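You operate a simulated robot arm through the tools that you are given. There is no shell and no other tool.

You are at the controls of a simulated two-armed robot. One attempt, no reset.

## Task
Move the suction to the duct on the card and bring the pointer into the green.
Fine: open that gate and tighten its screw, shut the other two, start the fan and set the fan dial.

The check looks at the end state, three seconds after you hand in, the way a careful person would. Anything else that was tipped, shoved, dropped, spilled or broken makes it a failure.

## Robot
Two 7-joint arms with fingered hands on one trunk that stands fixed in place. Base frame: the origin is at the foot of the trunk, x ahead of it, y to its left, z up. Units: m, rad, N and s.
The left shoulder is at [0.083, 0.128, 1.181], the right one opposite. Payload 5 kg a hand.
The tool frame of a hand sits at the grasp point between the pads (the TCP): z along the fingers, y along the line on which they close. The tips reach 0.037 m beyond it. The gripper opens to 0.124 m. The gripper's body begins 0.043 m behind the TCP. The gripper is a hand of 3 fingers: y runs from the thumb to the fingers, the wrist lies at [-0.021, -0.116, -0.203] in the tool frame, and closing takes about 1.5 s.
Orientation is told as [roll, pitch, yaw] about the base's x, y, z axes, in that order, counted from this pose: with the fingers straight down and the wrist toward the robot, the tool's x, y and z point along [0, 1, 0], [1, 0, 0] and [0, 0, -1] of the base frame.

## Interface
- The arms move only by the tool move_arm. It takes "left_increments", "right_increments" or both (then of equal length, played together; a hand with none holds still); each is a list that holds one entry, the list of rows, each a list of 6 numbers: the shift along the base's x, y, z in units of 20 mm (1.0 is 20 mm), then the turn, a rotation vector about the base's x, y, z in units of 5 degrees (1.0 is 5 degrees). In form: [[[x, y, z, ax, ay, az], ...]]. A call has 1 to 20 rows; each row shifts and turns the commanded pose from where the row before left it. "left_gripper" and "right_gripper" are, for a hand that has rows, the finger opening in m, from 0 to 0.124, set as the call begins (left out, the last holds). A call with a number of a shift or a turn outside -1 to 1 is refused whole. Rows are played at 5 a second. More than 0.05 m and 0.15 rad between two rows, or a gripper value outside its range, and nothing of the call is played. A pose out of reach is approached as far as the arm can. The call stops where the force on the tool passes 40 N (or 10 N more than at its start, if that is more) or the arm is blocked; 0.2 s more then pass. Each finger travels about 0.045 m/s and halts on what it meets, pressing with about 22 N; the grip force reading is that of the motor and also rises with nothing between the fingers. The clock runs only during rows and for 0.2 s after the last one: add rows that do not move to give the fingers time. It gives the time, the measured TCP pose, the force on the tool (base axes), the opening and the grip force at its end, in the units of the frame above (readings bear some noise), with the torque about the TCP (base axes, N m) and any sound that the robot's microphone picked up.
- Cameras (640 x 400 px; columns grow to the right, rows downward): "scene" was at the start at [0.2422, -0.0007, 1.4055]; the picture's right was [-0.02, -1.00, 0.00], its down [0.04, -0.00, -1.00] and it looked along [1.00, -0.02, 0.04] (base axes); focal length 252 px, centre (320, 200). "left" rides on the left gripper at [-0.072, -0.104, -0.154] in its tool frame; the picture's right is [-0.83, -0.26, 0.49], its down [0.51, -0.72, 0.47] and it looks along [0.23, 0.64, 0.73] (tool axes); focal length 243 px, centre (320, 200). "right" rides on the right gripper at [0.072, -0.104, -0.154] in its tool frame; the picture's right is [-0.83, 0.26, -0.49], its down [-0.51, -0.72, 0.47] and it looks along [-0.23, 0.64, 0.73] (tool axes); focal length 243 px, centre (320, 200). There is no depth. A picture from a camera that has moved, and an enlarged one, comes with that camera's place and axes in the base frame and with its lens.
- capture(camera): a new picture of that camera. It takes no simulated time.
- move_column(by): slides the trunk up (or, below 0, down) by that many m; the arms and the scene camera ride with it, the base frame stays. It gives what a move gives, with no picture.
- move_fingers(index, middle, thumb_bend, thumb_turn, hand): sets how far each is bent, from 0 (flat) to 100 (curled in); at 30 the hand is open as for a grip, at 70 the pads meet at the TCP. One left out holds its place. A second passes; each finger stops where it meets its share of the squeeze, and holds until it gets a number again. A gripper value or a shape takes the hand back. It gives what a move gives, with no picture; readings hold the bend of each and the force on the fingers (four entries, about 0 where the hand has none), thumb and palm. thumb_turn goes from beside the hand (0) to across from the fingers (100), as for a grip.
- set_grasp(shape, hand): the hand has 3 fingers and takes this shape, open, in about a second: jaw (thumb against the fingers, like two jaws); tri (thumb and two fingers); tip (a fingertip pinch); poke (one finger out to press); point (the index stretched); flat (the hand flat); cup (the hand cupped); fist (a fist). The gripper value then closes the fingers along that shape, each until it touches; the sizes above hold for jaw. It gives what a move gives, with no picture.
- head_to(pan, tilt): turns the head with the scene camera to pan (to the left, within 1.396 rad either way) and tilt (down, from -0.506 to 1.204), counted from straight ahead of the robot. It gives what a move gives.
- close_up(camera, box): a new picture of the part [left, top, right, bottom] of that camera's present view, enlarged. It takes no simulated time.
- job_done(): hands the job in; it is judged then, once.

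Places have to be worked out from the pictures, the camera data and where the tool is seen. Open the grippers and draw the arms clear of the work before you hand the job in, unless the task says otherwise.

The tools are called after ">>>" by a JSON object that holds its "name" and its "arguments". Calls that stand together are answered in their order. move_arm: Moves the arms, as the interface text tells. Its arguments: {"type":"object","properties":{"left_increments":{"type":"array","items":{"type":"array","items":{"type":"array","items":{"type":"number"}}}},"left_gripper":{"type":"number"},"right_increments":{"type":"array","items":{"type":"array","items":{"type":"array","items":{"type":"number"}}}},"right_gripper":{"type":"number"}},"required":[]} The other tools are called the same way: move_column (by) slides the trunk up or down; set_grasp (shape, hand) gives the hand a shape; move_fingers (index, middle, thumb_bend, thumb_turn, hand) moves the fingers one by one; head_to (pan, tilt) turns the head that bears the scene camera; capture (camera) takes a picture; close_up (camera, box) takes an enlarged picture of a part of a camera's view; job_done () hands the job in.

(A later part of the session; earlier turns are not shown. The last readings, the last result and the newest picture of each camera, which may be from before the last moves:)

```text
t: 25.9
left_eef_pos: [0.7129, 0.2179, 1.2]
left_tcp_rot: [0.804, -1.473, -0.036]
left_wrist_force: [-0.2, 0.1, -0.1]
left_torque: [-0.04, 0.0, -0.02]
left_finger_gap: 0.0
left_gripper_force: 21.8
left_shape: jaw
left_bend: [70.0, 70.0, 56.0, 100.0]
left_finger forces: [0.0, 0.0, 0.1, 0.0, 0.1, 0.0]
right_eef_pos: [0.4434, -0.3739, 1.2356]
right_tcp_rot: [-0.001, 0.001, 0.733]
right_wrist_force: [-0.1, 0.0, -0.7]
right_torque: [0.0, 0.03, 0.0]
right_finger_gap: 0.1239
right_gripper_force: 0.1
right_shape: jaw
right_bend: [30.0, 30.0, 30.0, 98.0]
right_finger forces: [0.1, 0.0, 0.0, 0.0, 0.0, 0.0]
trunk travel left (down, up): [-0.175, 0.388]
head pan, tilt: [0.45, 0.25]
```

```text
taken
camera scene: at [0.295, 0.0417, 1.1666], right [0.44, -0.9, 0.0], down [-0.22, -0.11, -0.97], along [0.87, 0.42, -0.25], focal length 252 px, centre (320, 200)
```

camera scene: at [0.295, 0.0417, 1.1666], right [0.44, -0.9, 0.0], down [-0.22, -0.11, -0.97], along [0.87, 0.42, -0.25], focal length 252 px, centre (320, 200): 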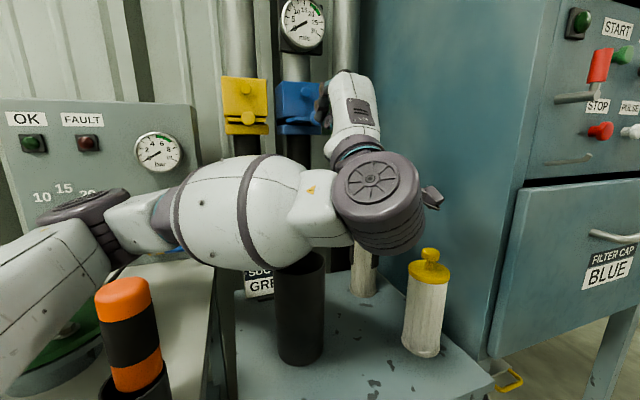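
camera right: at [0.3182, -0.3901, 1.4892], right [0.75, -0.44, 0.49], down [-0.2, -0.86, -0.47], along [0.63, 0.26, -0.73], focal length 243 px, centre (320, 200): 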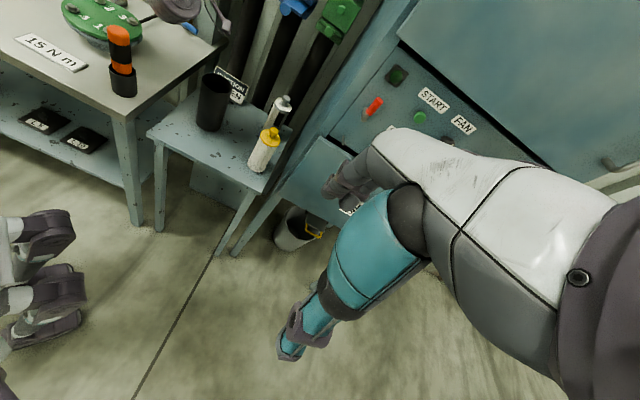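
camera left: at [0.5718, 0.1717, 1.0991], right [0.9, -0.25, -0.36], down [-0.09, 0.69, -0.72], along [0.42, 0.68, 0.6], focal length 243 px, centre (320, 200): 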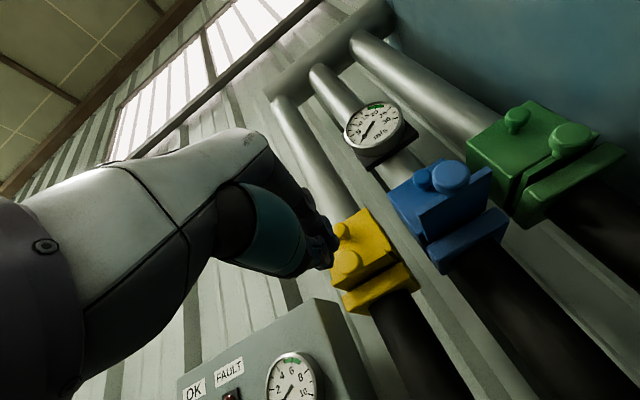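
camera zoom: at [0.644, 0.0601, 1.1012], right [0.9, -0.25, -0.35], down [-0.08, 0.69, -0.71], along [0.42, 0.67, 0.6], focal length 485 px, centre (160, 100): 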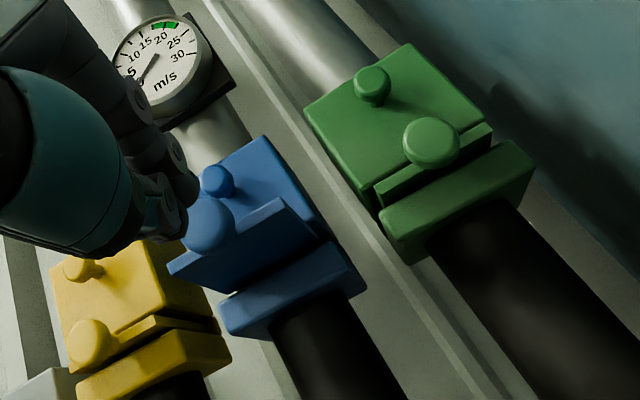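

The hand is in front of the blue knob (a≈0.658, b≈0.350, z 1.20); the arm changed shape but all readings are free. Pushing blue in to its stop.

>>> {"name": "move_arm", "arguments": {"left_increments": [[[0.7, 0.7, 0, 0, 0, 0], [0.7, 0.7, 0, 0, 0, 0], [0.7, 0.7, 0, 0, 0, 0], [0.6, 0.6, 0, 0, 0, 0], [0.5, 0.5, 0, 0, 0, 0], [0.4, 0.4, 0, 0, 0, 0], [0.3, 0.3, 0, 0, 0, 0], [0.3, 0.3, 0, 0, 0, 0], [0.3, 0.3, 0, 0, 0, 0], [0.3, 0.3, 0, 0, 0, 0], [0.3, 0.3, 0, 0, 0, 0]]]}}

>>> {"name": "close_up", "arguments": {"camera": "left", "box": [240, 150, 560, 350]}}

>>> {"name": "capture", "arguments": {"camera": "scene"}}

```text
t: 27.7
left_eef_pos: [0.7911, 0.2922, 1.2041]
left_tcp_rot: [0.867, -1.48, -0.11]
left_wrist_force: [-29.1, -21.5, -3.7]
left_torque: [-0.13, 0.13, 0.18]
left_finger_gap: 0.0
left_gripper_force: 22.4
left_shape: jaw
left_bend: [70.0, 70.0, 56.0, 100.0]
left_finger forces: [44.9, 0.0, 0.0, 0.1, 0.1, 0.0]
right_eef_pos: [0.4409, -0.3758, 1.2363]
right_tcp_rot: [0.0, -0.003, 0.734]
right_wrist_force: [0.0, 0.6, 0.2]
right_torque: [-0.04, 0.07, -0.01]
right_finger_gap: 0.1238
right_gripper_force: 0.0
right_shape: jaw
right_bend: [30.0, 30.0, 30.0, 98.0]
right_finger forces: [0.1, 0.0, 0.0, 0.0, 0.0, 0.0]
trunk travel left (down, up): [-0.175, 0.388]
head pan, tilt: [0.45, 0.25]
stopped in row 8 (left hand): the force on the tool passed its limit at 49 N (the readings are from after the stop); the commanded pose is now the measured one
```

```text
2.00 times, centred on (400, 250) of left
camera zoom: at [0.7204, 0.1352, 1.1044], right [0.9, -0.26, -0.35], down [-0.07, 0.7, -0.71], along [0.43, 0.66, 0.61], focal length 485 px, centre (160, 100)
```

zoom: 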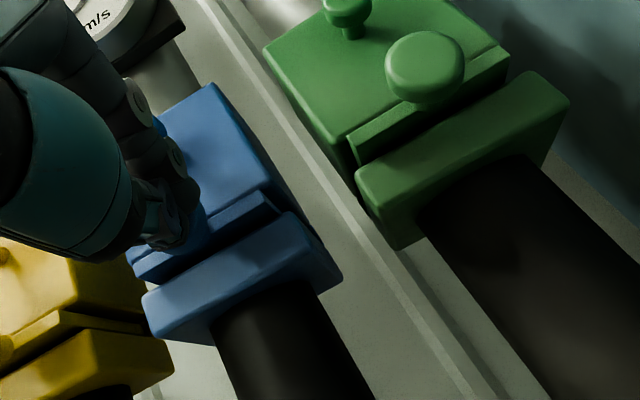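

```text
taken
camera scene: at [0.2926, 0.0403, 1.1673], right [0.44, -0.9, 0.0], down [-0.22, -0.11, -0.97], along [0.87, 0.42, -0.24], focal length 252 px, centre (320, 200)
```

scene: 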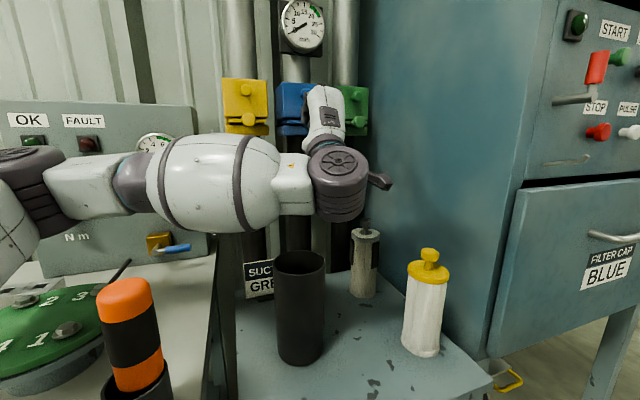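

Blue stopped at the same depth as yellow (a≈0.766), so both are shut. Now I'll back away, move over to green (b≈0.49), and roll the hand so thumb and fingers close horizontally, clear of the screw above.

>>> {"name": "move_arm", "arguments": {"left_increments": [[[-0.7, -0.7, 0, 0, 0, 0], [-0.7, -0.7, 0, 0, 0, 0], [-0.7, -0.7, 0, 0, 0, 0], [-0.7, -0.7, 0, 0, 0, 0], [-0.7, -0.7, 0, 0, 0, 0], [0.7, -0.7, 0, 0, 0, 0], [0.7, -0.7, 0, 0, 0, 0], [0.7, -0.7, 0, 0, 0, 0], [0.7, -0.7, 0, 0, 0, 0], [0.7, -0.7, 0, 0, 0, 0], [0.7, -0.7, 0, 0, 0, 0], [0.7, -0.7, 0, 0, 0, 0], [0, 0, 0, 0.7, -0.7, 0]]]}}

>>> {"name": "capture", "arguments": {"camera": "left"}}

>>> {"name": "capture", "arguments": {"camera": "scene"}}

```text
t: 30.5
left_eef_pos: [0.818, 0.1414, 1.1979]
left_tcp_rot: [1.854, -1.495, -1.088]
left_wrist_force: [-0.4, -0.1, 0.2]
left_torque: [0.0, 0.02, 0.0]
left_finger_gap: 0.0002
left_gripper_force: 22.1
left_shape: jaw
left_bend: [70.0, 70.0, 56.0, 100.0]
left_finger forces: [0.0, 0.0, 0.1, 0.1, 0.0, 0.1]
left hand out of reach, approached as far as the arm can: row 12
right_eef_pos: [0.444, -0.3732, 1.234]
right_tcp_rot: [0.0, 0.0, 0.733]
right_wrist_force: [0.7, 0.5, 0.6]
right_torque: [0.0, 0.04, 0.0]
right_finger_gap: 0.1235
right_gripper_force: 0.0
right_shape: jaw
right_bend: [30.0, 30.0, 30.0, 98.0]
right_finger forces: [0.1, 0.0, 0.0, 0.1, 0.0, 0.0]
trunk travel left (down, up): [-0.175, 0.388]
head pan, tilt: [0.45, 0.25]
```

```text
taken
camera left: at [0.7537, -0.0103, 1.0856], right [0.92, -0.24, -0.31], down [-0.04, 0.74, -0.67], along [0.39, 0.63, 0.67], focal length 243 px, centre (320, 200)
```

left: 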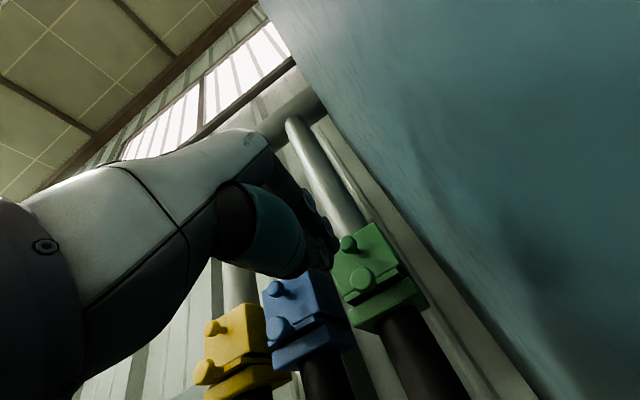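

```text
taken
camera scene: at [0.2961, 0.0412, 1.1662], right [0.44, -0.9, 0.0], down [-0.22, -0.11, -0.97], along [0.87, 0.42, -0.25], focal length 252 px, centre (320, 200)
```

scene: 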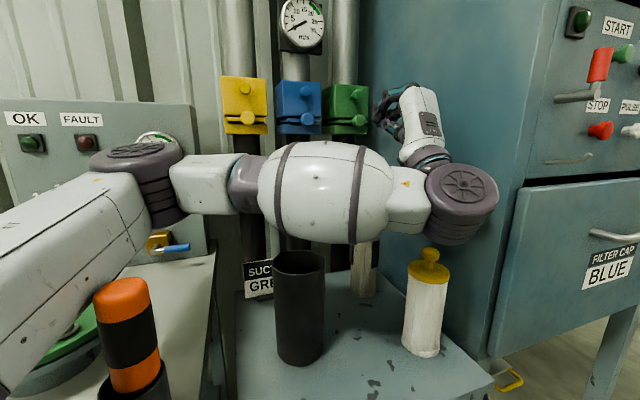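

Now in front of green at a≈0.68, b≈0.48. I'll roll the hand 90° clockwise about its pointing axis, which lifts the wrist to the left and clear of the bottles.

>>> {"name": "move_arm", "arguments": {"left_increments": [[[0, 0, 0, 0.7071, 0.7071, 0], [0, 0, 0, 0.7071, 0.7071, 0], [0, 0, 0, 0.7071, 0.7071, 0], [0, 0, 0, 0.7071, 0.7071, 0], [0, 0, 0, 0.7071, 0.7071, 0], [0, 0, 0, 0.7071, 0.7071, 0], [0, 0, 0, 0.7071, 0.7071, 0], [0, 0, 0, 0.7071, 0.7071, 0], [0, 0, 0, 0.7071, 0.7071, 0], [0, 0, 0, 0.7071, 0.7071, 0], [0, 0, 0, 0.7071, 0.7071, 0], [0, 0, 0, 0.7071, 0.7071, 0], [0, 0, 0, 0.7071, 0.7071, 0], [0, 0, 0, 0.7071, 0.7071, 0], [0, 0, 0, 0.7071, 0.7071, 0], [0, 0, 0, 0.7071, 0.7071, 0], [0, 0, 0, 0.7071, 0.7071, 0], [0, 0, 0, 0.7071, 0.7071, 0]]]}}

>>> {"name": "capture", "arguments": {"camera": "left"}}

>>> {"name": "capture", "arguments": {"camera": "scene"}}

```text
t: 34.3
left_eef_pos: [0.8173, 0.1396, 1.1986]
left_tcp_rot: [1.552, 0.079, -0.807]
left_wrist_force: [-0.3, 0.1, 1.0]
left_torque: [0.0, 0.01, 0.0]
left_finger_gap: 0.0
left_gripper_force: 21.9
left_shape: jaw
left_bend: [70.0, 70.0, 56.0, 100.0]
left_finger forces: [0.0, 0.0, 0.0, 0.0, 0.0, 0.0]
right_eef_pos: [0.4437, -0.3744, 1.2341]
right_tcp_rot: [-0.001, 0.0, 0.732]
right_wrist_force: [-0.3, 0.5, -1.0]
right_torque: [-0.01, 0.0, 0.04]
right_finger_gap: 0.1236
right_gripper_force: 0.0
right_shape: jaw
right_bend: [30.0, 30.0, 30.0, 98.0]
right_finger forces: [0.1, 0.0, 0.1, 0.1, 0.1, 0.0]
trunk travel left (down, up): [-0.175, 0.388]
head pan, tilt: [0.45, 0.25]
```

```text
taken
camera left: at [0.6296, 0.1132, 1.1375], right [0.12, 0.56, -0.82], down [-0.12, 0.83, 0.55], along [0.99, 0.03, 0.17], focal length 243 px, centre (320, 200)
```

left: 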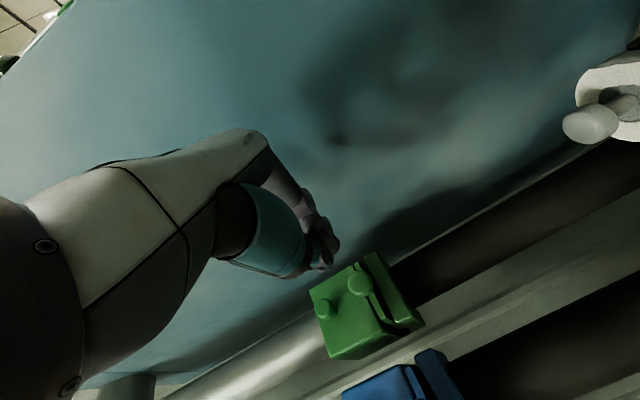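

```text
taken
camera scene: at [0.296, 0.0415, 1.1662], right [0.44, -0.9, 0.0], down [-0.22, -0.11, -0.97], along [0.87, 0.42, -0.25], focal length 252 px, centre (320, 200)
```

scene: 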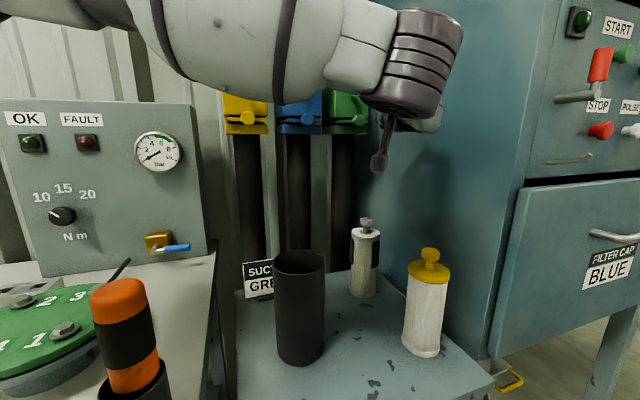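

The roll went cleanly. I'll zoom on the green gate to refine the pull-knob position before gripping.

>>> {"name": "close_up", "arguments": {"camera": "left", "box": [260, 200, 460, 370]}}

```text
2.35 times, centred on (360, 285) of left
camera zoom: at [0.6296, 0.1132, 1.1375], right [0.12, 0.56, -0.82], down [-0.12, 0.83, 0.55], along [0.99, 0.03, 0.17], focal length 571 px, centre (226, 0)
```

zoom: 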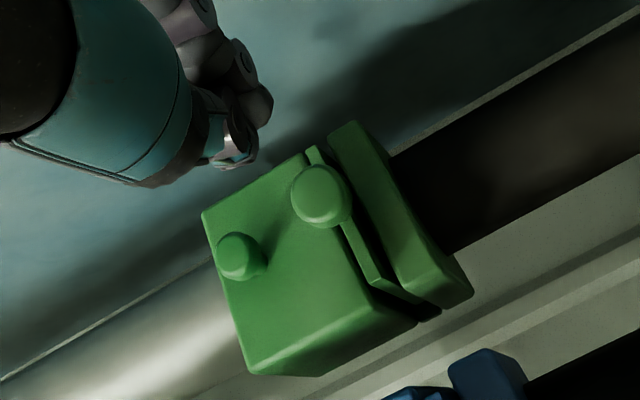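

Green knob is at about a 0.81, b 0.483, z 1.203, almost straight ahead of the tool. I'll open the fingers to 7 cm and advance 11 cm so they straddle the knob.

>>> {"name": "move_arm", "arguments": {"left_increments": [[[0, 0, 0.15, 0, 0, 0], [0, 0, 0, 0, 0, 0], [0, 0, 0, 0, 0, 0], [0, 0, 0, 0, 0, 0], [0.72, 0.68, 0, 0, 0, 0], [0.72, 0.68, 0, 0, 0, 0], [0.72, 0.68, 0, 0, 0, 0], [0.72, 0.68, 0, 0, 0, 0], [0.7, 0.7, 0, 0, 0, 0], [0.5, 0.5, 0, 0, 0, 0]]], "left_gripper": 0.07}}

>>> {"name": "close_up", "arguments": {"camera": "left", "box": [240, 180, 480, 370]}}

>>> {"name": "capture", "arguments": {"camera": "scene"}}

```text
t: 36.5
left_eef_pos: [0.8987, 0.2199, 1.1994]
left_tcp_rot: [1.55, 0.076, -0.809]
left_wrist_force: [0.1, -0.6, -0.6]
left_torque: [-0.02, 0.03, -0.02]
left_finger_gap: 0.0696
left_gripper_force: 0.0
left_shape: jaw
left_bend: [73.0, 42.0, 67.0, 100.0]
left_finger forces: [0.1, 0.0, 0.0, 0.1, 0.1, 0.0]
right_eef_pos: [0.4448, -0.3728, 1.2355]
right_tcp_rot: [-0.001, 0.0, 0.733]
right_wrist_force: [-0.1, -0.2, 0.3]
right_torque: [-0.04, 0.01, 0.02]
right_finger_gap: 0.1238
right_gripper_force: 0.0
right_shape: jaw
right_bend: [30.0, 30.0, 30.0, 98.0]
right_finger forces: [0.1, 0.0, 0.0, 0.0, 0.1, 0.0]
trunk travel left (down, up): [-0.175, 0.388]
head pan, tilt: [0.45, 0.25]
```

```text
2.11 times, centred on (360, 275) of left
camera zoom: at [0.7118, 0.1915, 1.1388], right [0.12, 0.56, -0.82], down [-0.12, 0.83, 0.55], along [0.99, 0.04, 0.17], focal length 511 px, centre (236, 42)
```

zoom: 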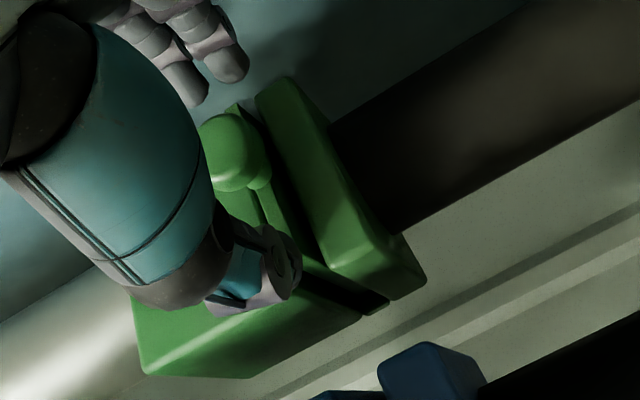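

```text
taken
camera scene: at [0.2961, 0.0416, 1.1662], right [0.44, -0.9, 0.0], down [-0.22, -0.11, -0.97], along [0.87, 0.42, -0.25], focal length 252 px, centre (320, 200)
```

scene: 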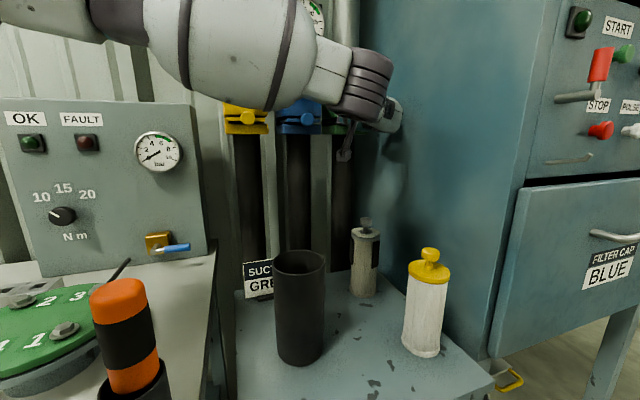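

The thumb is on one side of the knob and the fingers on the other. Closing on it now.

>>> {"name": "move_arm", "arguments": {"left_increments": [[[0, 0, 0, 0, 0, 0], [0, 0, 0, 0, 0, 0], [0, 0, 0, 0, 0, 0], [0, 0, 0, 0, 0, 0], [0, 0, 0, 0, 0, 0], [0, 0, 0, 0, 0, 0], [0, 0, 0, 0, 0, 0], [0, 0, 0, 0, 0, 0]]], "left_gripper": 0.015}}

>>> {"name": "close_up", "arguments": {"camera": "left", "box": [240, 180, 480, 370]}}

```text
t: 38.3
left_eef_pos: [0.898, 0.2186, 1.2004]
left_tcp_rot: [1.548, 0.074, -0.806]
left_wrist_force: [-3.2, 3.3, -0.8]
left_torque: [0.0, -0.04, 0.13]
left_finger_gap: 0.0204
left_gripper_force: 22.1
left_shape: jaw
left_bend: [73.0, 64.0, 74.0, 100.0]
left_finger forces: [9.9, 4.6, 0.1, 0.0, 19.1, 0.1]
right_eef_pos: [0.4436, -0.3739, 1.2345]
right_tcp_rot: [0.0, 0.001, 0.733]
right_wrist_force: [-0.1, -0.7, 0.1]
right_torque: [-0.05, -0.03, 0.0]
right_finger_gap: 0.1236
right_gripper_force: 0.1
right_shape: jaw
right_bend: [30.0, 30.0, 30.0, 98.0]
right_finger forces: [0.0, 0.0, 0.0, 0.0, 0.1, 0.1]
trunk travel left (down, up): [-0.175, 0.388]
head pan, tilt: [0.45, 0.25]
```

```text
2.11 times, centred on (360, 275) of left
camera zoom: at [0.711, 0.1917, 1.1391], right [0.12, 0.56, -0.82], down [-0.12, 0.83, 0.55], along [0.98, 0.04, 0.17], focal length 511 px, centre (236, 42)
```

zoom: 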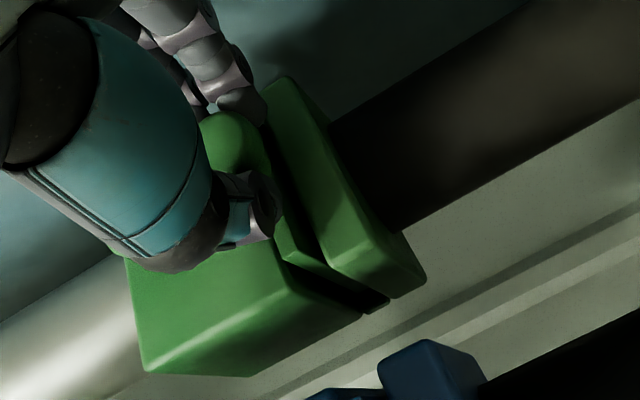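

Both fingers and the thumb are loaded on the knob. Pulling straight back in steps of about 1 cm, toward the open position (about 6–7 cm of travel).

>>> {"name": "move_arm", "arguments": {"left_increments": [[[-0.35, -0.35, 0, 0, 0, 0], [-0.35, -0.35, 0, 0, 0, 0], [-0.35, -0.35, 0, 0, 0, 0], [-0.35, -0.35, 0, 0, 0, 0], [-0.35, -0.35, 0, 0, 0, 0]]]}}

>>> {"name": "capture", "arguments": {"camera": "left"}}

```text
t: 39.5
left_eef_pos: [0.8632, 0.1836, 1.2002]
left_tcp_rot: [1.55, 0.075, -0.809]
left_wrist_force: [-1.3, 2.7, -3.0]
left_torque: [-0.06, 0.05, 0.13]
left_finger_gap: 0.0205
left_gripper_force: 22.2
left_shape: jaw
left_bend: [73.0, 64.0, 74.0, 100.0]
left_finger forces: [10.7, 4.6, 0.0, 0.0, 18.7, 0.1]
right_eef_pos: [0.4448, -0.3744, 1.2354]
right_tcp_rot: [0.001, 0.0, 0.733]
right_wrist_force: [0.0, 0.1, 0.2]
right_torque: [-0.01, 0.01, -0.02]
right_finger_gap: 0.1239
right_gripper_force: 0.0
right_shape: jaw
right_bend: [30.0, 30.0, 30.0, 98.0]
right_finger forces: [0.0, 0.1, 0.0, 0.0, 0.0, 0.0]
trunk travel left (down, up): [-0.175, 0.388]
head pan, tilt: [0.45, 0.25]
```

```text
taken
camera left: at [0.6751, 0.1561, 1.1394], right [0.12, 0.56, -0.82], down [-0.12, 0.83, 0.55], along [0.99, 0.04, 0.17], focal length 243 px, centre (320, 200)
```

left: 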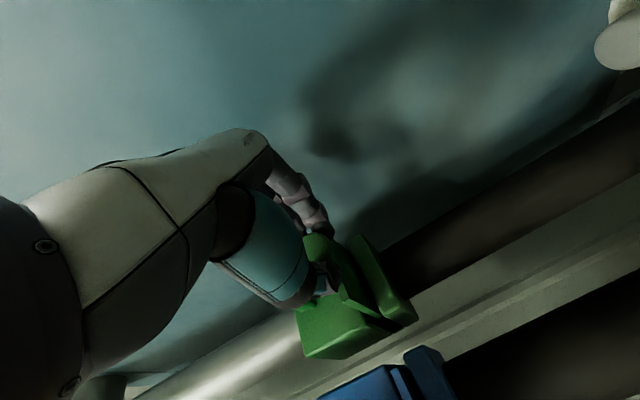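

The knob and blade are coming out with the hand. I'll keep pulling until the stop is felt.

>>> {"name": "move_arm", "arguments": {"left_increments": [[[-0.3, -0.3, 0, 0, 0, 0], [-0.3, -0.3, 0, 0, 0, 0], [-0.3, -0.3, 0, 0, 0, 0], [-0.3, -0.3, 0, 0, 0, 0], [-0.3, -0.3, 0, 0, 0, 0], [-0.3, -0.3, 0, 0, 0, 0]]]}}

>>> {"name": "close_up", "arguments": {"camera": "left", "box": [240, 180, 480, 370]}}

```text
t: 40.9
left_eef_pos: [0.8267, 0.1476, 1.2007]
left_tcp_rot: [1.55, 0.074, -0.81]
left_wrist_force: [-0.6, -0.3, -0.5]
left_torque: [-0.01, 0.02, -0.07]
left_finger_gap: 0.0167
left_gripper_force: 21.7
left_shape: jaw
left_bend: [73.0, 72.0, 80.0, 100.0]
left_finger forces: [0.1, 0.1, 0.0, 0.0, 0.1, 0.0]
right_eef_pos: [0.4441, -0.3735, 1.2349]
right_tcp_rot: [-0.001, 0.0, 0.733]
right_wrist_force: [1.0, -0.4, 0.5]
right_torque: [-0.01, 0.03, 0.01]
right_finger_gap: 0.1236
right_gripper_force: 0.0
right_shape: jaw
right_bend: [30.0, 30.0, 30.0, 98.0]
right_finger forces: [0.0, 0.1, 0.1, 0.0, 0.0, 0.0]
trunk travel left (down, up): [-0.175, 0.388]
head pan, tilt: [0.45, 0.25]
```

```text
2.11 times, centred on (360, 275) of left
camera zoom: at [0.6402, 0.1211, 1.1395], right [0.12, 0.56, -0.82], down [-0.12, 0.83, 0.55], along [0.99, 0.03, 0.17], focal length 511 px, centre (236, 42)
```

zoom: 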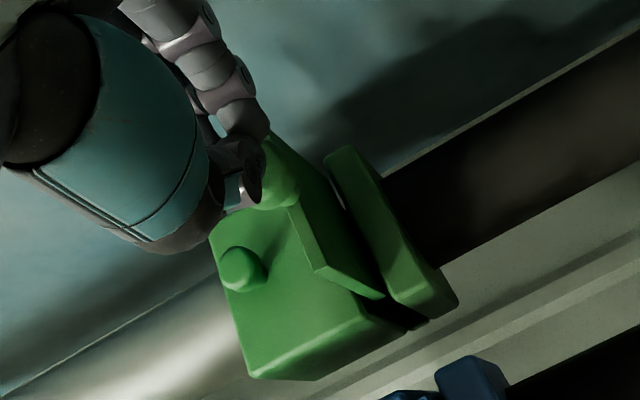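

The grip slipped off near the end of the pull; the knob now sits around a≈0.757, close to the open position. I'll regrip deeper, behind the cap, and pull again to confirm the stop.

>>> {"name": "move_arm", "arguments": {"left_increments": [[[0, 0, 0, 0, 0, 0], [0, 0, 0, 0, 0, 0], [0, 0, 0, 0, 0, 0], [0, 0, 0, 0, 0, 0], [0, 0, 0, 0, 0, 0], [0.7, 0.7, 0, 0, 0, 0], [0.7, 0.7, 0, 0, 0, 0], [0.7, 0.7, 0, 0, 0, 0], [0.5, 0.5, 0, 0, 0, 0]]], "left_gripper": 0.075}}

>>> {"name": "close_up", "arguments": {"camera": "left", "box": [240, 180, 480, 370]}}

```text
t: 42.9
left_eef_pos: [0.8769, 0.201, 1.2005]
left_tcp_rot: [1.551, 0.075, -0.808]
left_wrist_force: [-0.7, -0.5, -0.3]
left_torque: [-0.03, -0.01, 0.06]
left_finger_gap: 0.0754
left_gripper_force: 0.1
left_shape: jaw
left_bend: [73.0, 41.0, 64.0, 100.0]
left_finger forces: [0.0, 0.0, 0.1, 0.0, 1.1, 0.1]
right_eef_pos: [0.4429, -0.3742, 1.2343]
right_tcp_rot: [-0.001, 0.001, 0.733]
right_wrist_force: [0.1, 0.5, 0.1]
right_torque: [0.0, -0.02, -0.01]
right_finger_gap: 0.1237
right_gripper_force: 0.2
right_shape: jaw
right_bend: [30.0, 30.0, 30.0, 98.0]
right_finger forces: [0.0, 0.1, 0.1, 0.0, 0.0, 0.0]
trunk travel left (down, up): [-0.175, 0.388]
head pan, tilt: [0.45, 0.25]
```

```text
2.11 times, centred on (360, 275) of left
camera zoom: at [0.6907, 0.173, 1.1392], right [0.12, 0.56, -0.82], down [-0.12, 0.83, 0.55], along [0.98, 0.03, 0.17], focal length 511 px, centre (236, 42)
```

zoom: 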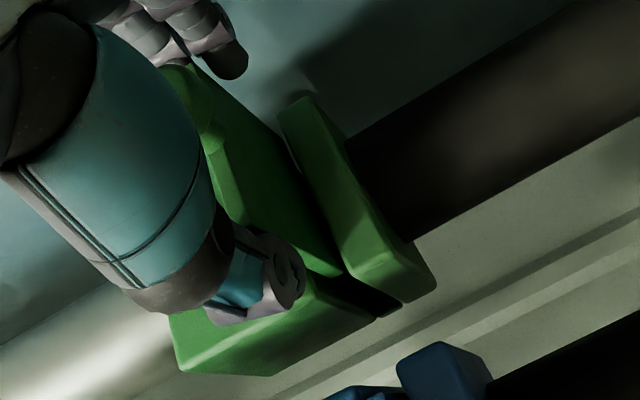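

Fingers straddle the knob deeper now (TCP a≈0.762). Closing and pulling back gently.

>>> {"name": "move_arm", "arguments": {"left_increments": [[[0, 0, 0, 0, 0, 0], [0, 0, 0, 0, 0, 0], [0, 0, 0, 0, 0, 0], [0, 0, 0, 0, 0, 0], [0, 0, 0, 0, 0, 0], [0, 0, 0, 0, 0, 0], [0, 0, 0, 0, 0, 0], [0, 0, 0, 0, 0, 0]]], "left_gripper": 0.0}}

>>> {"name": "close_up", "arguments": {"camera": "left", "box": [240, 180, 480, 370]}}

>>> {"name": "move_arm", "arguments": {"left_increments": [[[-0.2, -0.2, 0, 0, 0, 0], [-0.2, -0.2, 0, 0, 0, 0], [-0.2, -0.2, 0, 0, 0, 0], [-0.2, -0.2, 0, 0, 0, 0]]]}}

>>> {"name": "close_up", "arguments": {"camera": "left", "box": [240, 180, 480, 370]}}

```text
t: 44.7
left_eef_pos: [0.8766, 0.2026, 1.2015]
left_tcp_rot: [1.55, 0.072, -0.809]
left_wrist_force: [-11.0, 11.8, -2.1]
left_torque: [-0.13, -0.03, 0.59]
left_finger_gap: 0.0499
left_gripper_force: 21.9
left_shape: jaw
left_bend: [73.0, 50.0, 68.0, 100.0]
left_finger forces: [8.5, 4.3, 0.0, 0.0, 25.3, 0.0]
right_eef_pos: [0.4415, -0.3714, 1.2359]
right_tcp_rot: [-0.003, 0.0, 0.735]
right_wrist_force: [-1.0, 0.4, -0.1]
right_torque: [-0.02, -0.02, -0.01]
right_finger_gap: 0.1237
right_gripper_force: 0.1
right_shape: jaw
right_bend: [30.0, 30.0, 30.0, 98.0]
right_finger forces: [0.0, 0.1, 0.1, 0.0, 0.0, 0.1]
trunk travel left (down, up): [-0.175, 0.388]
head pan, tilt: [0.45, 0.25]
```

```text
2.11 times, centred on (360, 275) of left
camera zoom: at [0.6894, 0.1749, 1.1396], right [0.12, 0.56, -0.82], down [-0.12, 0.83, 0.55], along [0.98, 0.04, 0.17], focal length 511 px, centre (236, 42)
```

zoom: 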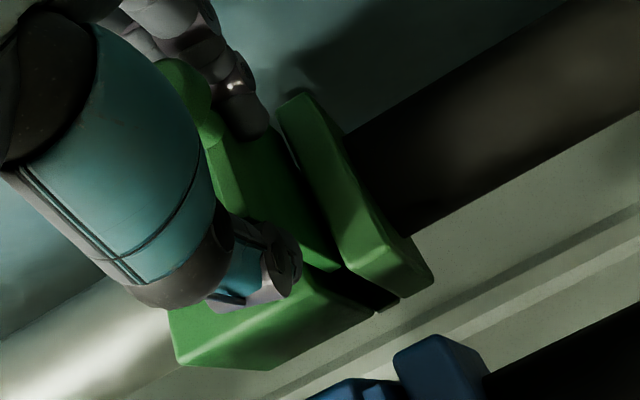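

```text
t: 45.7
left_eef_pos: [0.8634, 0.1923, 1.1994]
left_tcp_rot: [1.548, 0.071, -0.805]
left_wrist_force: [3.8, 34.5, 3.2]
left_torque: [-0.1, -0.18, 0.19]
left_finger_gap: 0.0466
left_gripper_force: 21.8
left_shape: jaw
left_bend: [74.0, 51.0, 68.0, 100.0]
left_finger forces: [6.0, 6.3, 0.0, 0.1, 21.7, 0.0]
right_eef_pos: [0.4447, -0.369, 1.2356]
right_tcp_rot: [-0.003, 0.002, 0.734]
right_wrist_force: [0.1, 1.0, -0.9]
right_torque: [-0.02, 0.01, -0.01]
right_finger_gap: 0.1237
right_gripper_force: 0.1
right_shape: jaw
right_bend: [30.0, 30.0, 30.0, 98.0]
right_finger forces: [0.0, 0.0, 0.1, 0.0, 0.1, 0.1]
trunk travel left (down, up): [-0.175, 0.388]
head pan, tilt: [0.45, 0.25]
```

```text
2.11 times, centred on (360, 275) of left
camera zoom: at [0.6769, 0.1624, 1.1389], right [0.12, 0.56, -0.82], down [-0.13, 0.83, 0.55], along [0.98, 0.04, 0.17], focal length 511 px, centre (236, 42)
```

zoom: 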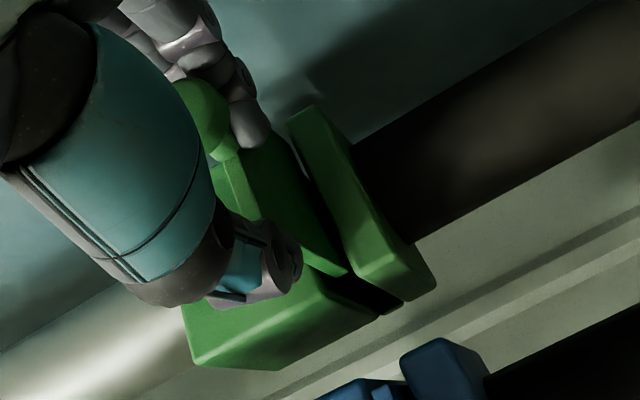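

The pull met a firm 27 N resistance, suggesting the blade's at its outer stop. I'll release, back off and measure how far the blade is out.

>>> {"name": "move_arm", "arguments": {"left_increments": [[[0.1, 0.1, 0, 0, 0, 0], [0, 0, 0, 0, 0, 0], [0, 0, 0, 0, 0, 0], [0, 0, 0, 0, 0, 0], [0, 0, 0, 0, 0, 0], [-0.7, -0.7, 0, 0, 0, 0], [-0.7, -0.7, 0, 0, 0, 0], [-0.7, -0.7, 0, 0, 0, 0], [-0.7, -0.7, 0, 0, 0, 0], [-0.7, -0.7, 0, 0, 0, 0]]], "left_gripper": 0.08}}

>>> {"name": "close_up", "arguments": {"camera": "left", "box": [240, 180, 480, 370]}}

>>> {"name": "capture", "arguments": {"camera": "scene"}}

```text
t: 47.9
left_eef_pos: [0.7947, 0.1171, 1.2008]
left_tcp_rot: [1.552, 0.076, -0.809]
left_wrist_force: [1.2, -0.7, -0.1]
left_torque: [-0.01, 0.01, -0.01]
left_finger_gap: 0.08
left_gripper_force: 0.0
left_shape: jaw
left_bend: [73.0, 39.0, 62.0, 100.0]
left_finger forces: [0.0, 0.0, 0.1, 0.0, 0.1, 0.0]
right_eef_pos: [0.4426, -0.3743, 1.2355]
right_tcp_rot: [0.001, 0.001, 0.734]
right_wrist_force: [0.2, 0.2, 0.0]
right_torque: [-0.05, 0.01, 0.01]
right_finger_gap: 0.1238
right_gripper_force: 0.1
right_shape: jaw
right_bend: [30.0, 30.0, 30.0, 98.0]
right_finger forces: [0.0, 0.1, 0.0, 0.1, 0.0, 0.1]
trunk travel left (down, up): [-0.175, 0.388]
head pan, tilt: [0.45, 0.25]
```

```text
2.11 times, centred on (360, 275) of left
camera zoom: at [0.607, 0.0886, 1.14], right [0.12, 0.56, -0.82], down [-0.12, 0.83, 0.55], along [0.99, 0.03, 0.17], focal length 511 px, centre (236, 42)
```

zoom: 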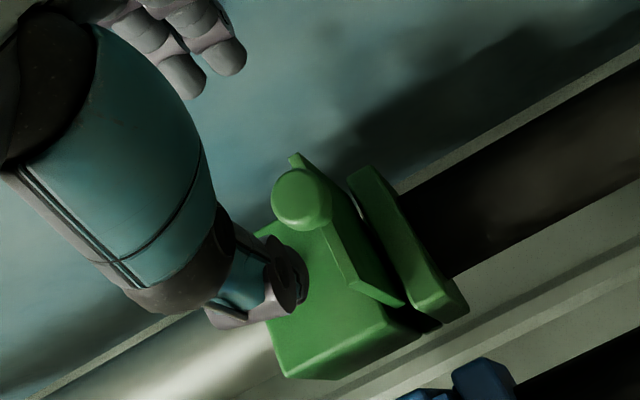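

```text
taken
camera scene: at [0.2957, 0.0413, 1.1664], right [0.44, -0.9, 0.0], down [-0.22, -0.11, -0.97], along [0.87, 0.42, -0.25], focal length 252 px, centre (320, 200)
```

scene: 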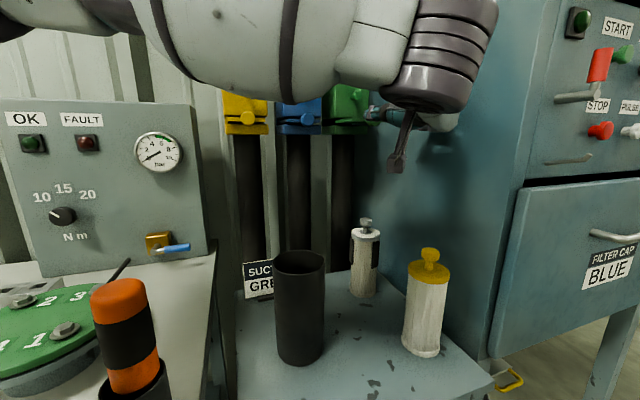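

Knob centre measures a≈0.741, matching the original open positions of the others, and it resisted at the stop: green is open. Next is its screw (about a 0.827, b 0.483, z 1.263). The pull knob protrudes below it, so I'll come at the screw from above at a 45° down tilt; first retreat upward and tilt.

>>> {"name": "move_arm", "arguments": {"left_increments": [[[-0.3, -0.3, 0.8, -0.7071, 0.7071, 0], [0, 0, 0.8, -0.7071, 0.7071, 0], [0, 0, 0.8, -0.7071, 0.7071, 0], [0, 0, 0.8, -0.7071, 0.7071, 0], [0, 0, 0.8, -0.7071, 0.7071, 0], [0, 0, 0.8, -0.7071, 0.7071, 0], [0, 0, 0.8, -0.7071, 0.7071, 0], [0, 0, 0.8, -0.7071, 0.7071, 0], [0, 0, 0.8, -0.7071, 0.7071, 0]]]}}

>>> {"name": "capture", "arguments": {"camera": "left"}}

>>> {"name": "capture", "arguments": {"camera": "scene"}}

```text
t: 49.9
left_eef_pos: [0.7886, 0.1303, 1.3485]
left_tcp_rot: [0.765, 0.036, -0.853]
left_wrist_force: [-0.4, 0.6, 0.8]
left_torque: [-0.01, -0.01, 0.01]
left_finger_gap: 0.0801
left_gripper_force: 0.0
left_shape: jaw
left_bend: [73.0, 39.0, 62.0, 100.0]
left_finger forces: [0.0, 0.0, 0.1, 0.0, 0.1, 0.0]
left hand out of reach, approached as far as the arm can: row 9
right_eef_pos: [0.4426, -0.3743, 1.2355]
right_tcp_rot: [0.0, -0.002, 0.735]
right_wrist_force: [-1.2, -0.2, -0.3]
right_torque: [0.04, -0.05, -0.02]
right_finger_gap: 0.1236
right_gripper_force: 0.0
right_shape: jaw
right_bend: [30.0, 30.0, 30.0, 98.0]
right_finger forces: [0.0, 0.0, 0.0, 0.1, 0.0, 0.0]
trunk travel left (down, up): [-0.175, 0.388]
head pan, tilt: [0.45, 0.25]
```

```text
taken
camera left: at [0.602, 0.1037, 1.414], right [-0.39, 0.05, -0.92], down [0.05, 1.0, 0.04], along [0.92, -0.03, -0.39], focal length 243 px, centre (320, 200)
```

left: 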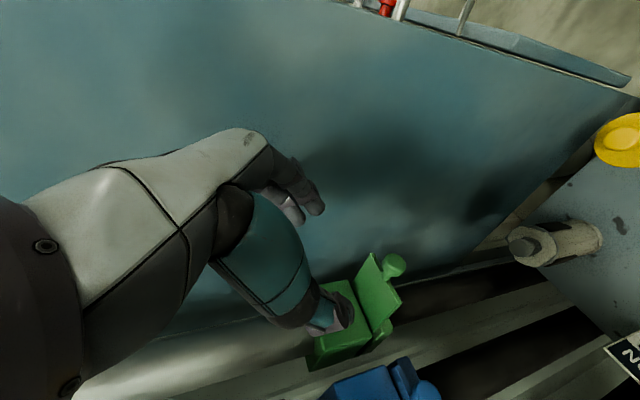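

```text
taken
camera scene: at [0.2947, 0.0415, 1.1667], right [0.44, -0.9, 0.0], down [-0.22, -0.11, -0.97], along [0.87, 0.42, -0.25], focal length 252 px, centre (320, 200)
```

scene: 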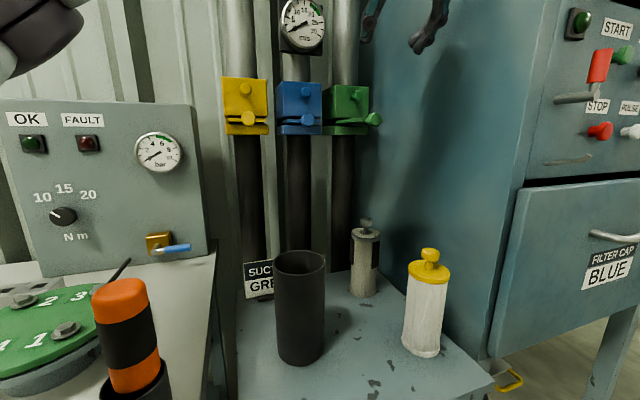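

The head camera now has a clear view of all three gates. Zooming in to check them and the green screw.

>>> {"name": "close_up", "arguments": {"camera": "scene", "box": [210, 50, 400, 170]}}

>>> {"name": "close_up", "arguments": {"camera": "scene", "box": [315, 70, 395, 140]}}

>>> {"name": "close_up", "arguments": {"camera": "left", "box": [260, 220, 460, 370]}}

```text
3.33 times, centred on (305, 110) of scene
camera zoom: at [0.2947, 0.0415, 1.1667], right [0.44, -0.9, 0.0], down [-0.22, -0.11, -0.97], along [0.87, 0.42, -0.25], focal length 840 px, centre (370, 500)
```

zoom: 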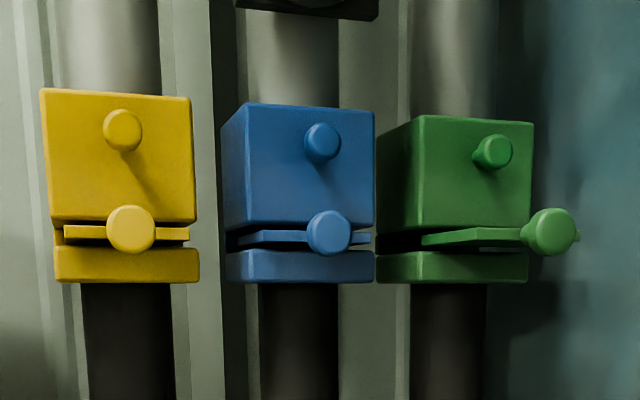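

```text
5.71 times, centred on (355, 105) of scene
camera zoom: at [0.2947, 0.0415, 1.1667], right [0.44, -0.9, 0.0], down [-0.22, -0.11, -0.97], along [0.87, 0.42, -0.25], focal length 1441 px, centre (120, 743)
```

zoom: 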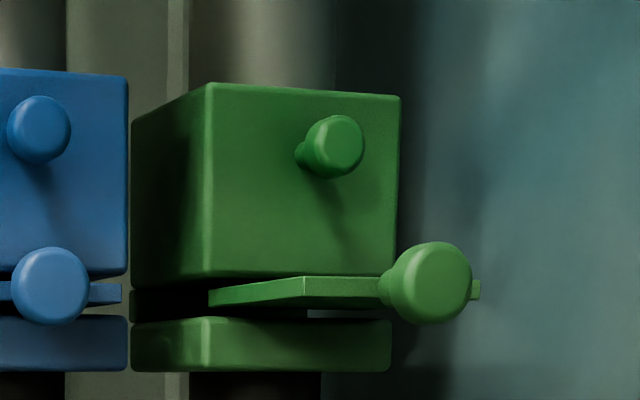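

```text
2.67 times, centred on (360, 295) of left
camera zoom: at [0.602, 0.1037, 1.414], right [-0.39, 0.05, -0.92], down [0.05, 1.0, 0.04], along [0.92, -0.03, -0.39], focal length 647 px, centre (213, -53)
```

zoom: 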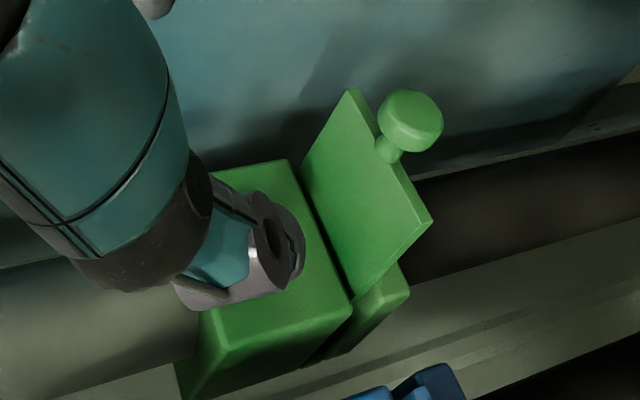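

Green blade is fully out; yellow and blue sit flush alike. The green screw cap (about 26 mm) is at a 0.829, b 0.483, z 1.261 and shows a longer stem, i.e. loose. I'll move the tilted hand to a standoff in front of and above it.

>>> {"name": "move_arm", "arguments": {"left_increments": [[[0.83, 0.58, -0.08, 0, 0, 0.16], [0.83, 0.58, -0.08, 0, 0, 0.16], [0.83, 0.58, -0.08, 0, 0, 0.16], [0.83, 0.58, -0.08, 0, 0, 0.16], [0.83, 0.58, -0.08, 0, 0, 0.16], [0, 0, 0, 0, 0, 0]]], "left_gripper": 0.07}}

>>> {"name": "capture", "arguments": {"camera": "left"}}

>>> {"name": "capture", "arguments": {"camera": "scene"}}

```text
t: 51.3
left_eef_pos: [0.8714, 0.2026, 1.3431]
left_tcp_rot: [0.768, 0.037, -0.784]
left_wrist_force: [-0.6, -0.3, 0.2]
left_torque: [0.0, -0.03, 0.01]
left_finger_gap: 0.0705
left_gripper_force: 0.0
left_shape: jaw
left_bend: [73.0, 42.0, 66.0, 100.0]
left_finger forces: [0.1, 0.0, 0.1, 0.0, 0.0, 0.1]
left hand out of reach, approached as far as the arm can: row 3, 5
right_eef_pos: [0.4433, -0.3742, 1.2344]
right_tcp_rot: [-0.001, -0.002, 0.733]
right_wrist_force: [-0.5, -0.3, -0.1]
right_torque: [0.0, -0.04, -0.01]
right_finger_gap: 0.1236
right_gripper_force: 0.0
right_shape: jaw
right_bend: [30.0, 30.0, 30.0, 98.0]
right_finger forces: [0.0, 0.1, 0.0, 0.0, 0.1, 0.1]
trunk travel left (down, up): [-0.175, 0.388]
head pan, tilt: [0.45, 0.25]
```

```text
taken
camera left: at [0.6876, 0.1625, 1.4063], right [-0.39, 0.03, -0.92], down [-0.02, 1.0, 0.04], along [0.92, 0.03, -0.39], focal length 243 px, centre (320, 200)
```

left: 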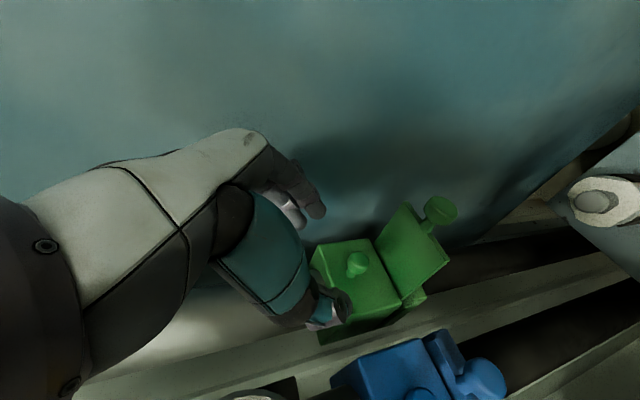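

```text
taken
camera scene: at [0.2946, 0.041, 1.1667], right [0.44, -0.9, 0.0], down [-0.22, -0.11, -0.97], along [0.87, 0.42, -0.25], focal length 252 px, centre (320, 200)
```

scene: 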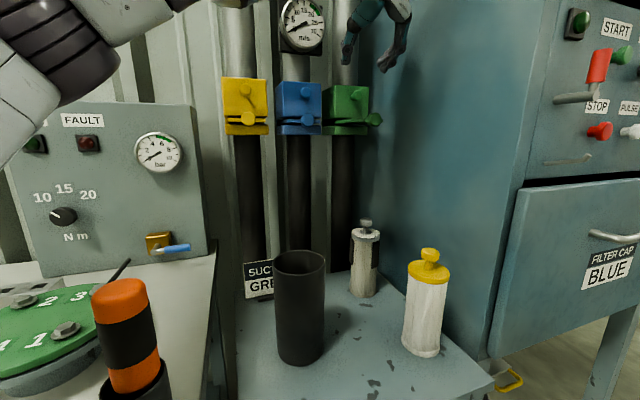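

Screw confirmed at (a .829, b .484, z 1.260), but the arm is at its reach limit from this low trunk. I'll back off a bit and raise the trunk 0.2 m, then come down again.

>>> {"name": "move_arm", "arguments": {"left_increments": [[[-0.7, -0.7, 0, 0, 0, 0], [-0.7, -0.7, 0, 0, 0, 0], [-0.7, -0.7, 0, 0, 0, 0], [-0.7, -0.7, 0, 0, 0, 0]]]}}

>>> {"name": "move_column", "arguments": {"by": 0.2}}

>>> {"name": "move_arm", "arguments": {"left_increments": [[[0, 0, -1, 0, 0, 0], [0, 0, -1, 0, 0, 0], [0, 0, -1, 0, 0, 0], [0, 0, -1, 0, 0, 0], [0, 0, -1, 0, 0, 0], [0, 0, -1, 0, 0, 0], [0, 0, -1, 0, 0, 0], [0, 0, -1, 0, 0, 0], [0, 0, -1, 0, 0, 0], [0, 0, -1, 0, 0, 0]]]}}

>>> {"name": "capture", "arguments": {"camera": "left"}}

>>> {"name": "capture", "arguments": {"camera": "scene"}}

```text
t: 52.3
left_eef_pos: [0.8158, 0.1536, 1.3407]
left_tcp_rot: [0.768, 0.037, -0.784]
left_wrist_force: [-0.2, -1.4, 0.2]
left_torque: [-0.02, -0.01, 0.02]
left_finger_gap: 0.0706
left_gripper_force: 0.0
left_shape: jaw
left_bend: [73.0, 42.0, 66.0, 100.0]
left_finger forces: [0.0, 0.1, 0.1, 0.1, 0.0, 0.0]
left hand out of reach, approached as far as the arm can: row 3
right_eef_pos: [0.4419, -0.3745, 1.2349]
right_tcp_rot: [0.001, -0.002, 0.732]
right_wrist_force: [-0.7, -0.2, -0.3]
right_torque: [0.03, -0.04, 0.02]
right_finger_gap: 0.1235
right_gripper_force: 0.1
right_shape: jaw
right_bend: [30.0, 30.0, 30.0, 98.0]
right_finger forces: [0.1, 0.0, 0.0, 0.0, 0.0, 0.0]
trunk travel left (down, up): [-0.175, 0.388]
head pan, tilt: [0.45, 0.25]
```

```text
t: 54.4
left_eef_pos: [0.7089, 0.153, 1.6476]
left_tcp_rot: [0.881, -0.081, -0.787]
left_wrist_force: [0.5, -0.6, 0.1]
left_torque: [0.02, -0.01, -0.02]
left_finger_gap: 0.0706
left_gripper_force: 0.1
left_shape: jaw
left_bend: [73.0, 42.0, 66.0, 100.0]
left_finger forces: [0.1, 0.0, 0.1, 0.0, 0.0, 0.0]
right_eef_pos: [0.4444, -0.3741, 1.4354]
right_tcp_rot: [0.001, 0.0, 0.733]
right_wrist_force: [0.4, -0.3, 0.1]
right_torque: [-0.02, 0.02, -0.01]
right_finger_gap: 0.1237
right_gripper_force: 0.0
right_shape: jaw
right_bend: [30.0, 30.0, 30.0, 98.0]
right_finger forces: [0.0, 0.1, 0.0, 0.0, 0.1, 0.0]
trunk travel left (down, up): [-0.375, 0.188]
head pan, tilt: [0.45, 0.25]
```

```text
t: 56.6
left_eef_pos: [0.7083, 0.1524, 1.4487]
left_tcp_rot: [0.884, -0.082, -0.787]
left_wrist_force: [0.2, -1.0, 0.2]
left_torque: [-0.03, 0.01, -0.04]
left_finger_gap: 0.0705
left_gripper_force: 0.1
left_shape: jaw
left_bend: [73.0, 42.0, 66.0, 100.0]
left_finger forces: [0.1, 0.0, 0.1, 0.0, 0.0, 0.0]
right_eef_pos: [0.4438, -0.3743, 1.4352]
right_tcp_rot: [-0.001, -0.002, 0.732]
right_wrist_force: [-0.7, -0.6, 0.1]
right_torque: [0.03, 0.01, -0.01]
right_finger_gap: 0.1236
right_gripper_force: 0.0
right_shape: jaw
right_bend: [30.0, 30.0, 30.0, 98.0]
right_finger forces: [0.1, 0.0, 0.1, 0.0, 0.1, 0.0]
trunk travel left (down, up): [-0.375, 0.188]
head pan, tilt: [0.45, 0.25]
```

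```text
taken
camera left: at [0.5157, 0.1126, 1.4817], right [-0.23, 0.03, -0.97], down [-0.03, 1.0, 0.03], along [0.97, 0.03, -0.23], focal length 243 px, centre (320, 200)
```

left: 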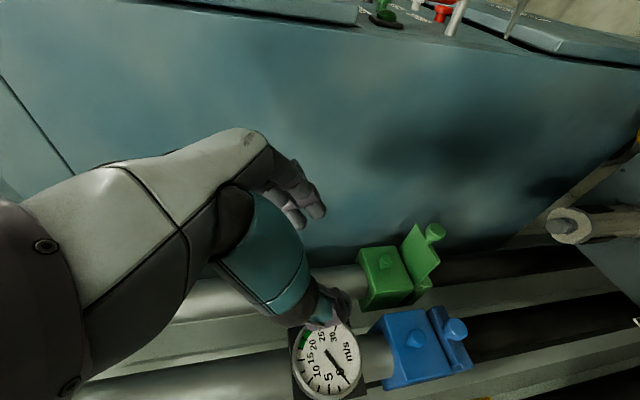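

```text
taken
camera scene: at [0.2374, 0.0414, 1.3792], right [0.44, -0.9, 0.0], down [-0.22, -0.11, -0.97], along [0.87, 0.42, -0.25], focal length 252 px, centre (320, 200)
```

scene: 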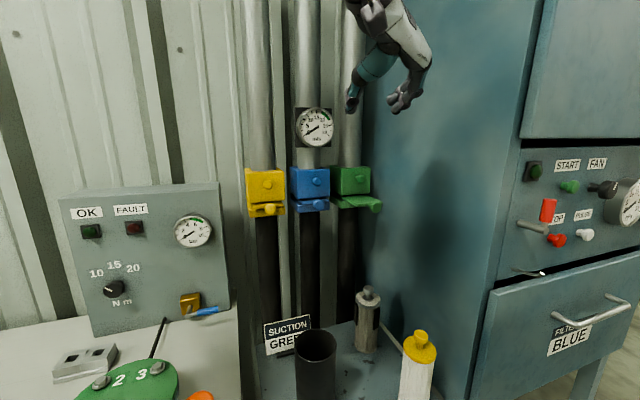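

The arm has room again. I'll move to a standoff by the screw, pre-turned 30° counter-clockwise so I can then twist clockwise.

>>> {"name": "move_arm", "arguments": {"left_increments": [[[0.75, 0.34, -0.655, -0.432, -0.276, 0], [0.75, 0.34, -0.655, -0.432, -0.276, 0], [0.75, 0.34, -0.655, -0.432, -0.276, 0], [0.75, 0.34, -0.655, -0.432, -0.276, 0], [0.75, 0.34, -0.655, -0.432, -0.276, 0], [0.75, 0.34, -0.655, -0.432, -0.276, 0], [0.75, 0.34, -0.655, -0.432, -0.276, 0], [0.75, 0.34, -0.655, -0.432, -0.276, 0], [0.75, 0.34, -0.655, -0.432, -0.276, 0], [0.75, 0.34, -0.655, -0.432, -0.276, 0]]], "left_gripper": 0.06}}

>>> {"name": "capture", "arguments": {"camera": "left"}}

>>> {"name": "close_up", "arguments": {"camera": "scene", "box": [220, 60, 480, 230]}}

```text
t: 58.8
left_eef_pos: [0.8604, 0.2234, 1.3156]
left_tcp_rot: [0.774, -0.518, -0.754]
left_wrist_force: [0.2, 0.3, -0.3]
left_torque: [0.01, -0.01, -0.03]
left_finger_gap: 0.0607
left_gripper_force: 0.0
left_shape: jaw
left_bend: [74.0, 45.0, 70.0, 100.0]
left_finger forces: [0.0, 0.1, 0.1, 0.0, 0.0, 0.1]
right_eef_pos: [0.4459, -0.373, 1.4347]
right_tcp_rot: [0.0, 0.002, 0.733]
right_wrist_force: [0.4, -0.4, -0.4]
right_torque: [-0.03, 0.05, -0.02]
right_finger_gap: 0.1239
right_gripper_force: 0.0
right_shape: jaw
right_bend: [30.0, 30.0, 30.0, 98.0]
right_finger forces: [0.0, 0.0, 0.0, 0.0, 0.1, 0.0]
trunk travel left (down, up): [-0.375, 0.188]
head pan, tilt: [0.45, 0.25]
```

```text
taken
camera left: at [0.6641, 0.1894, 1.3159], right [0.0, -0.34, -0.94], down [0.01, 0.94, -0.34], along [1.0, -0.01, 0.0], focal length 243 px, centre (320, 200)
```

left: 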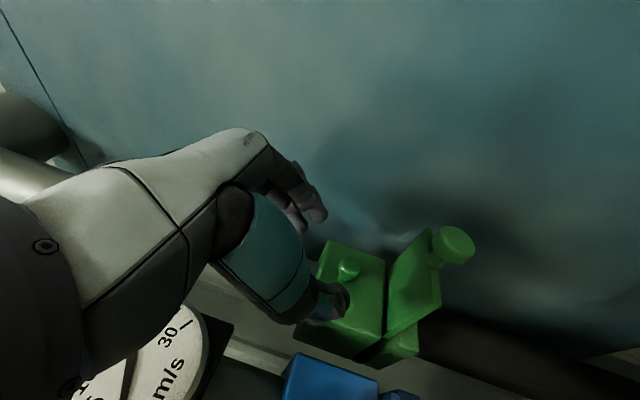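

```text
2.35 times, centred on (350, 145) of scene
camera zoom: at [0.2386, 0.0424, 1.3789], right [0.44, -0.9, 0.0], down [-0.22, -0.11, -0.97], along [0.87, 0.42, -0.25], focal length 593 px, centre (249, 329)
```

zoom: 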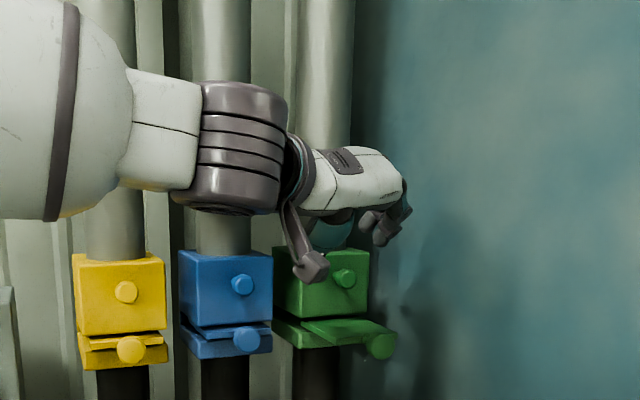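

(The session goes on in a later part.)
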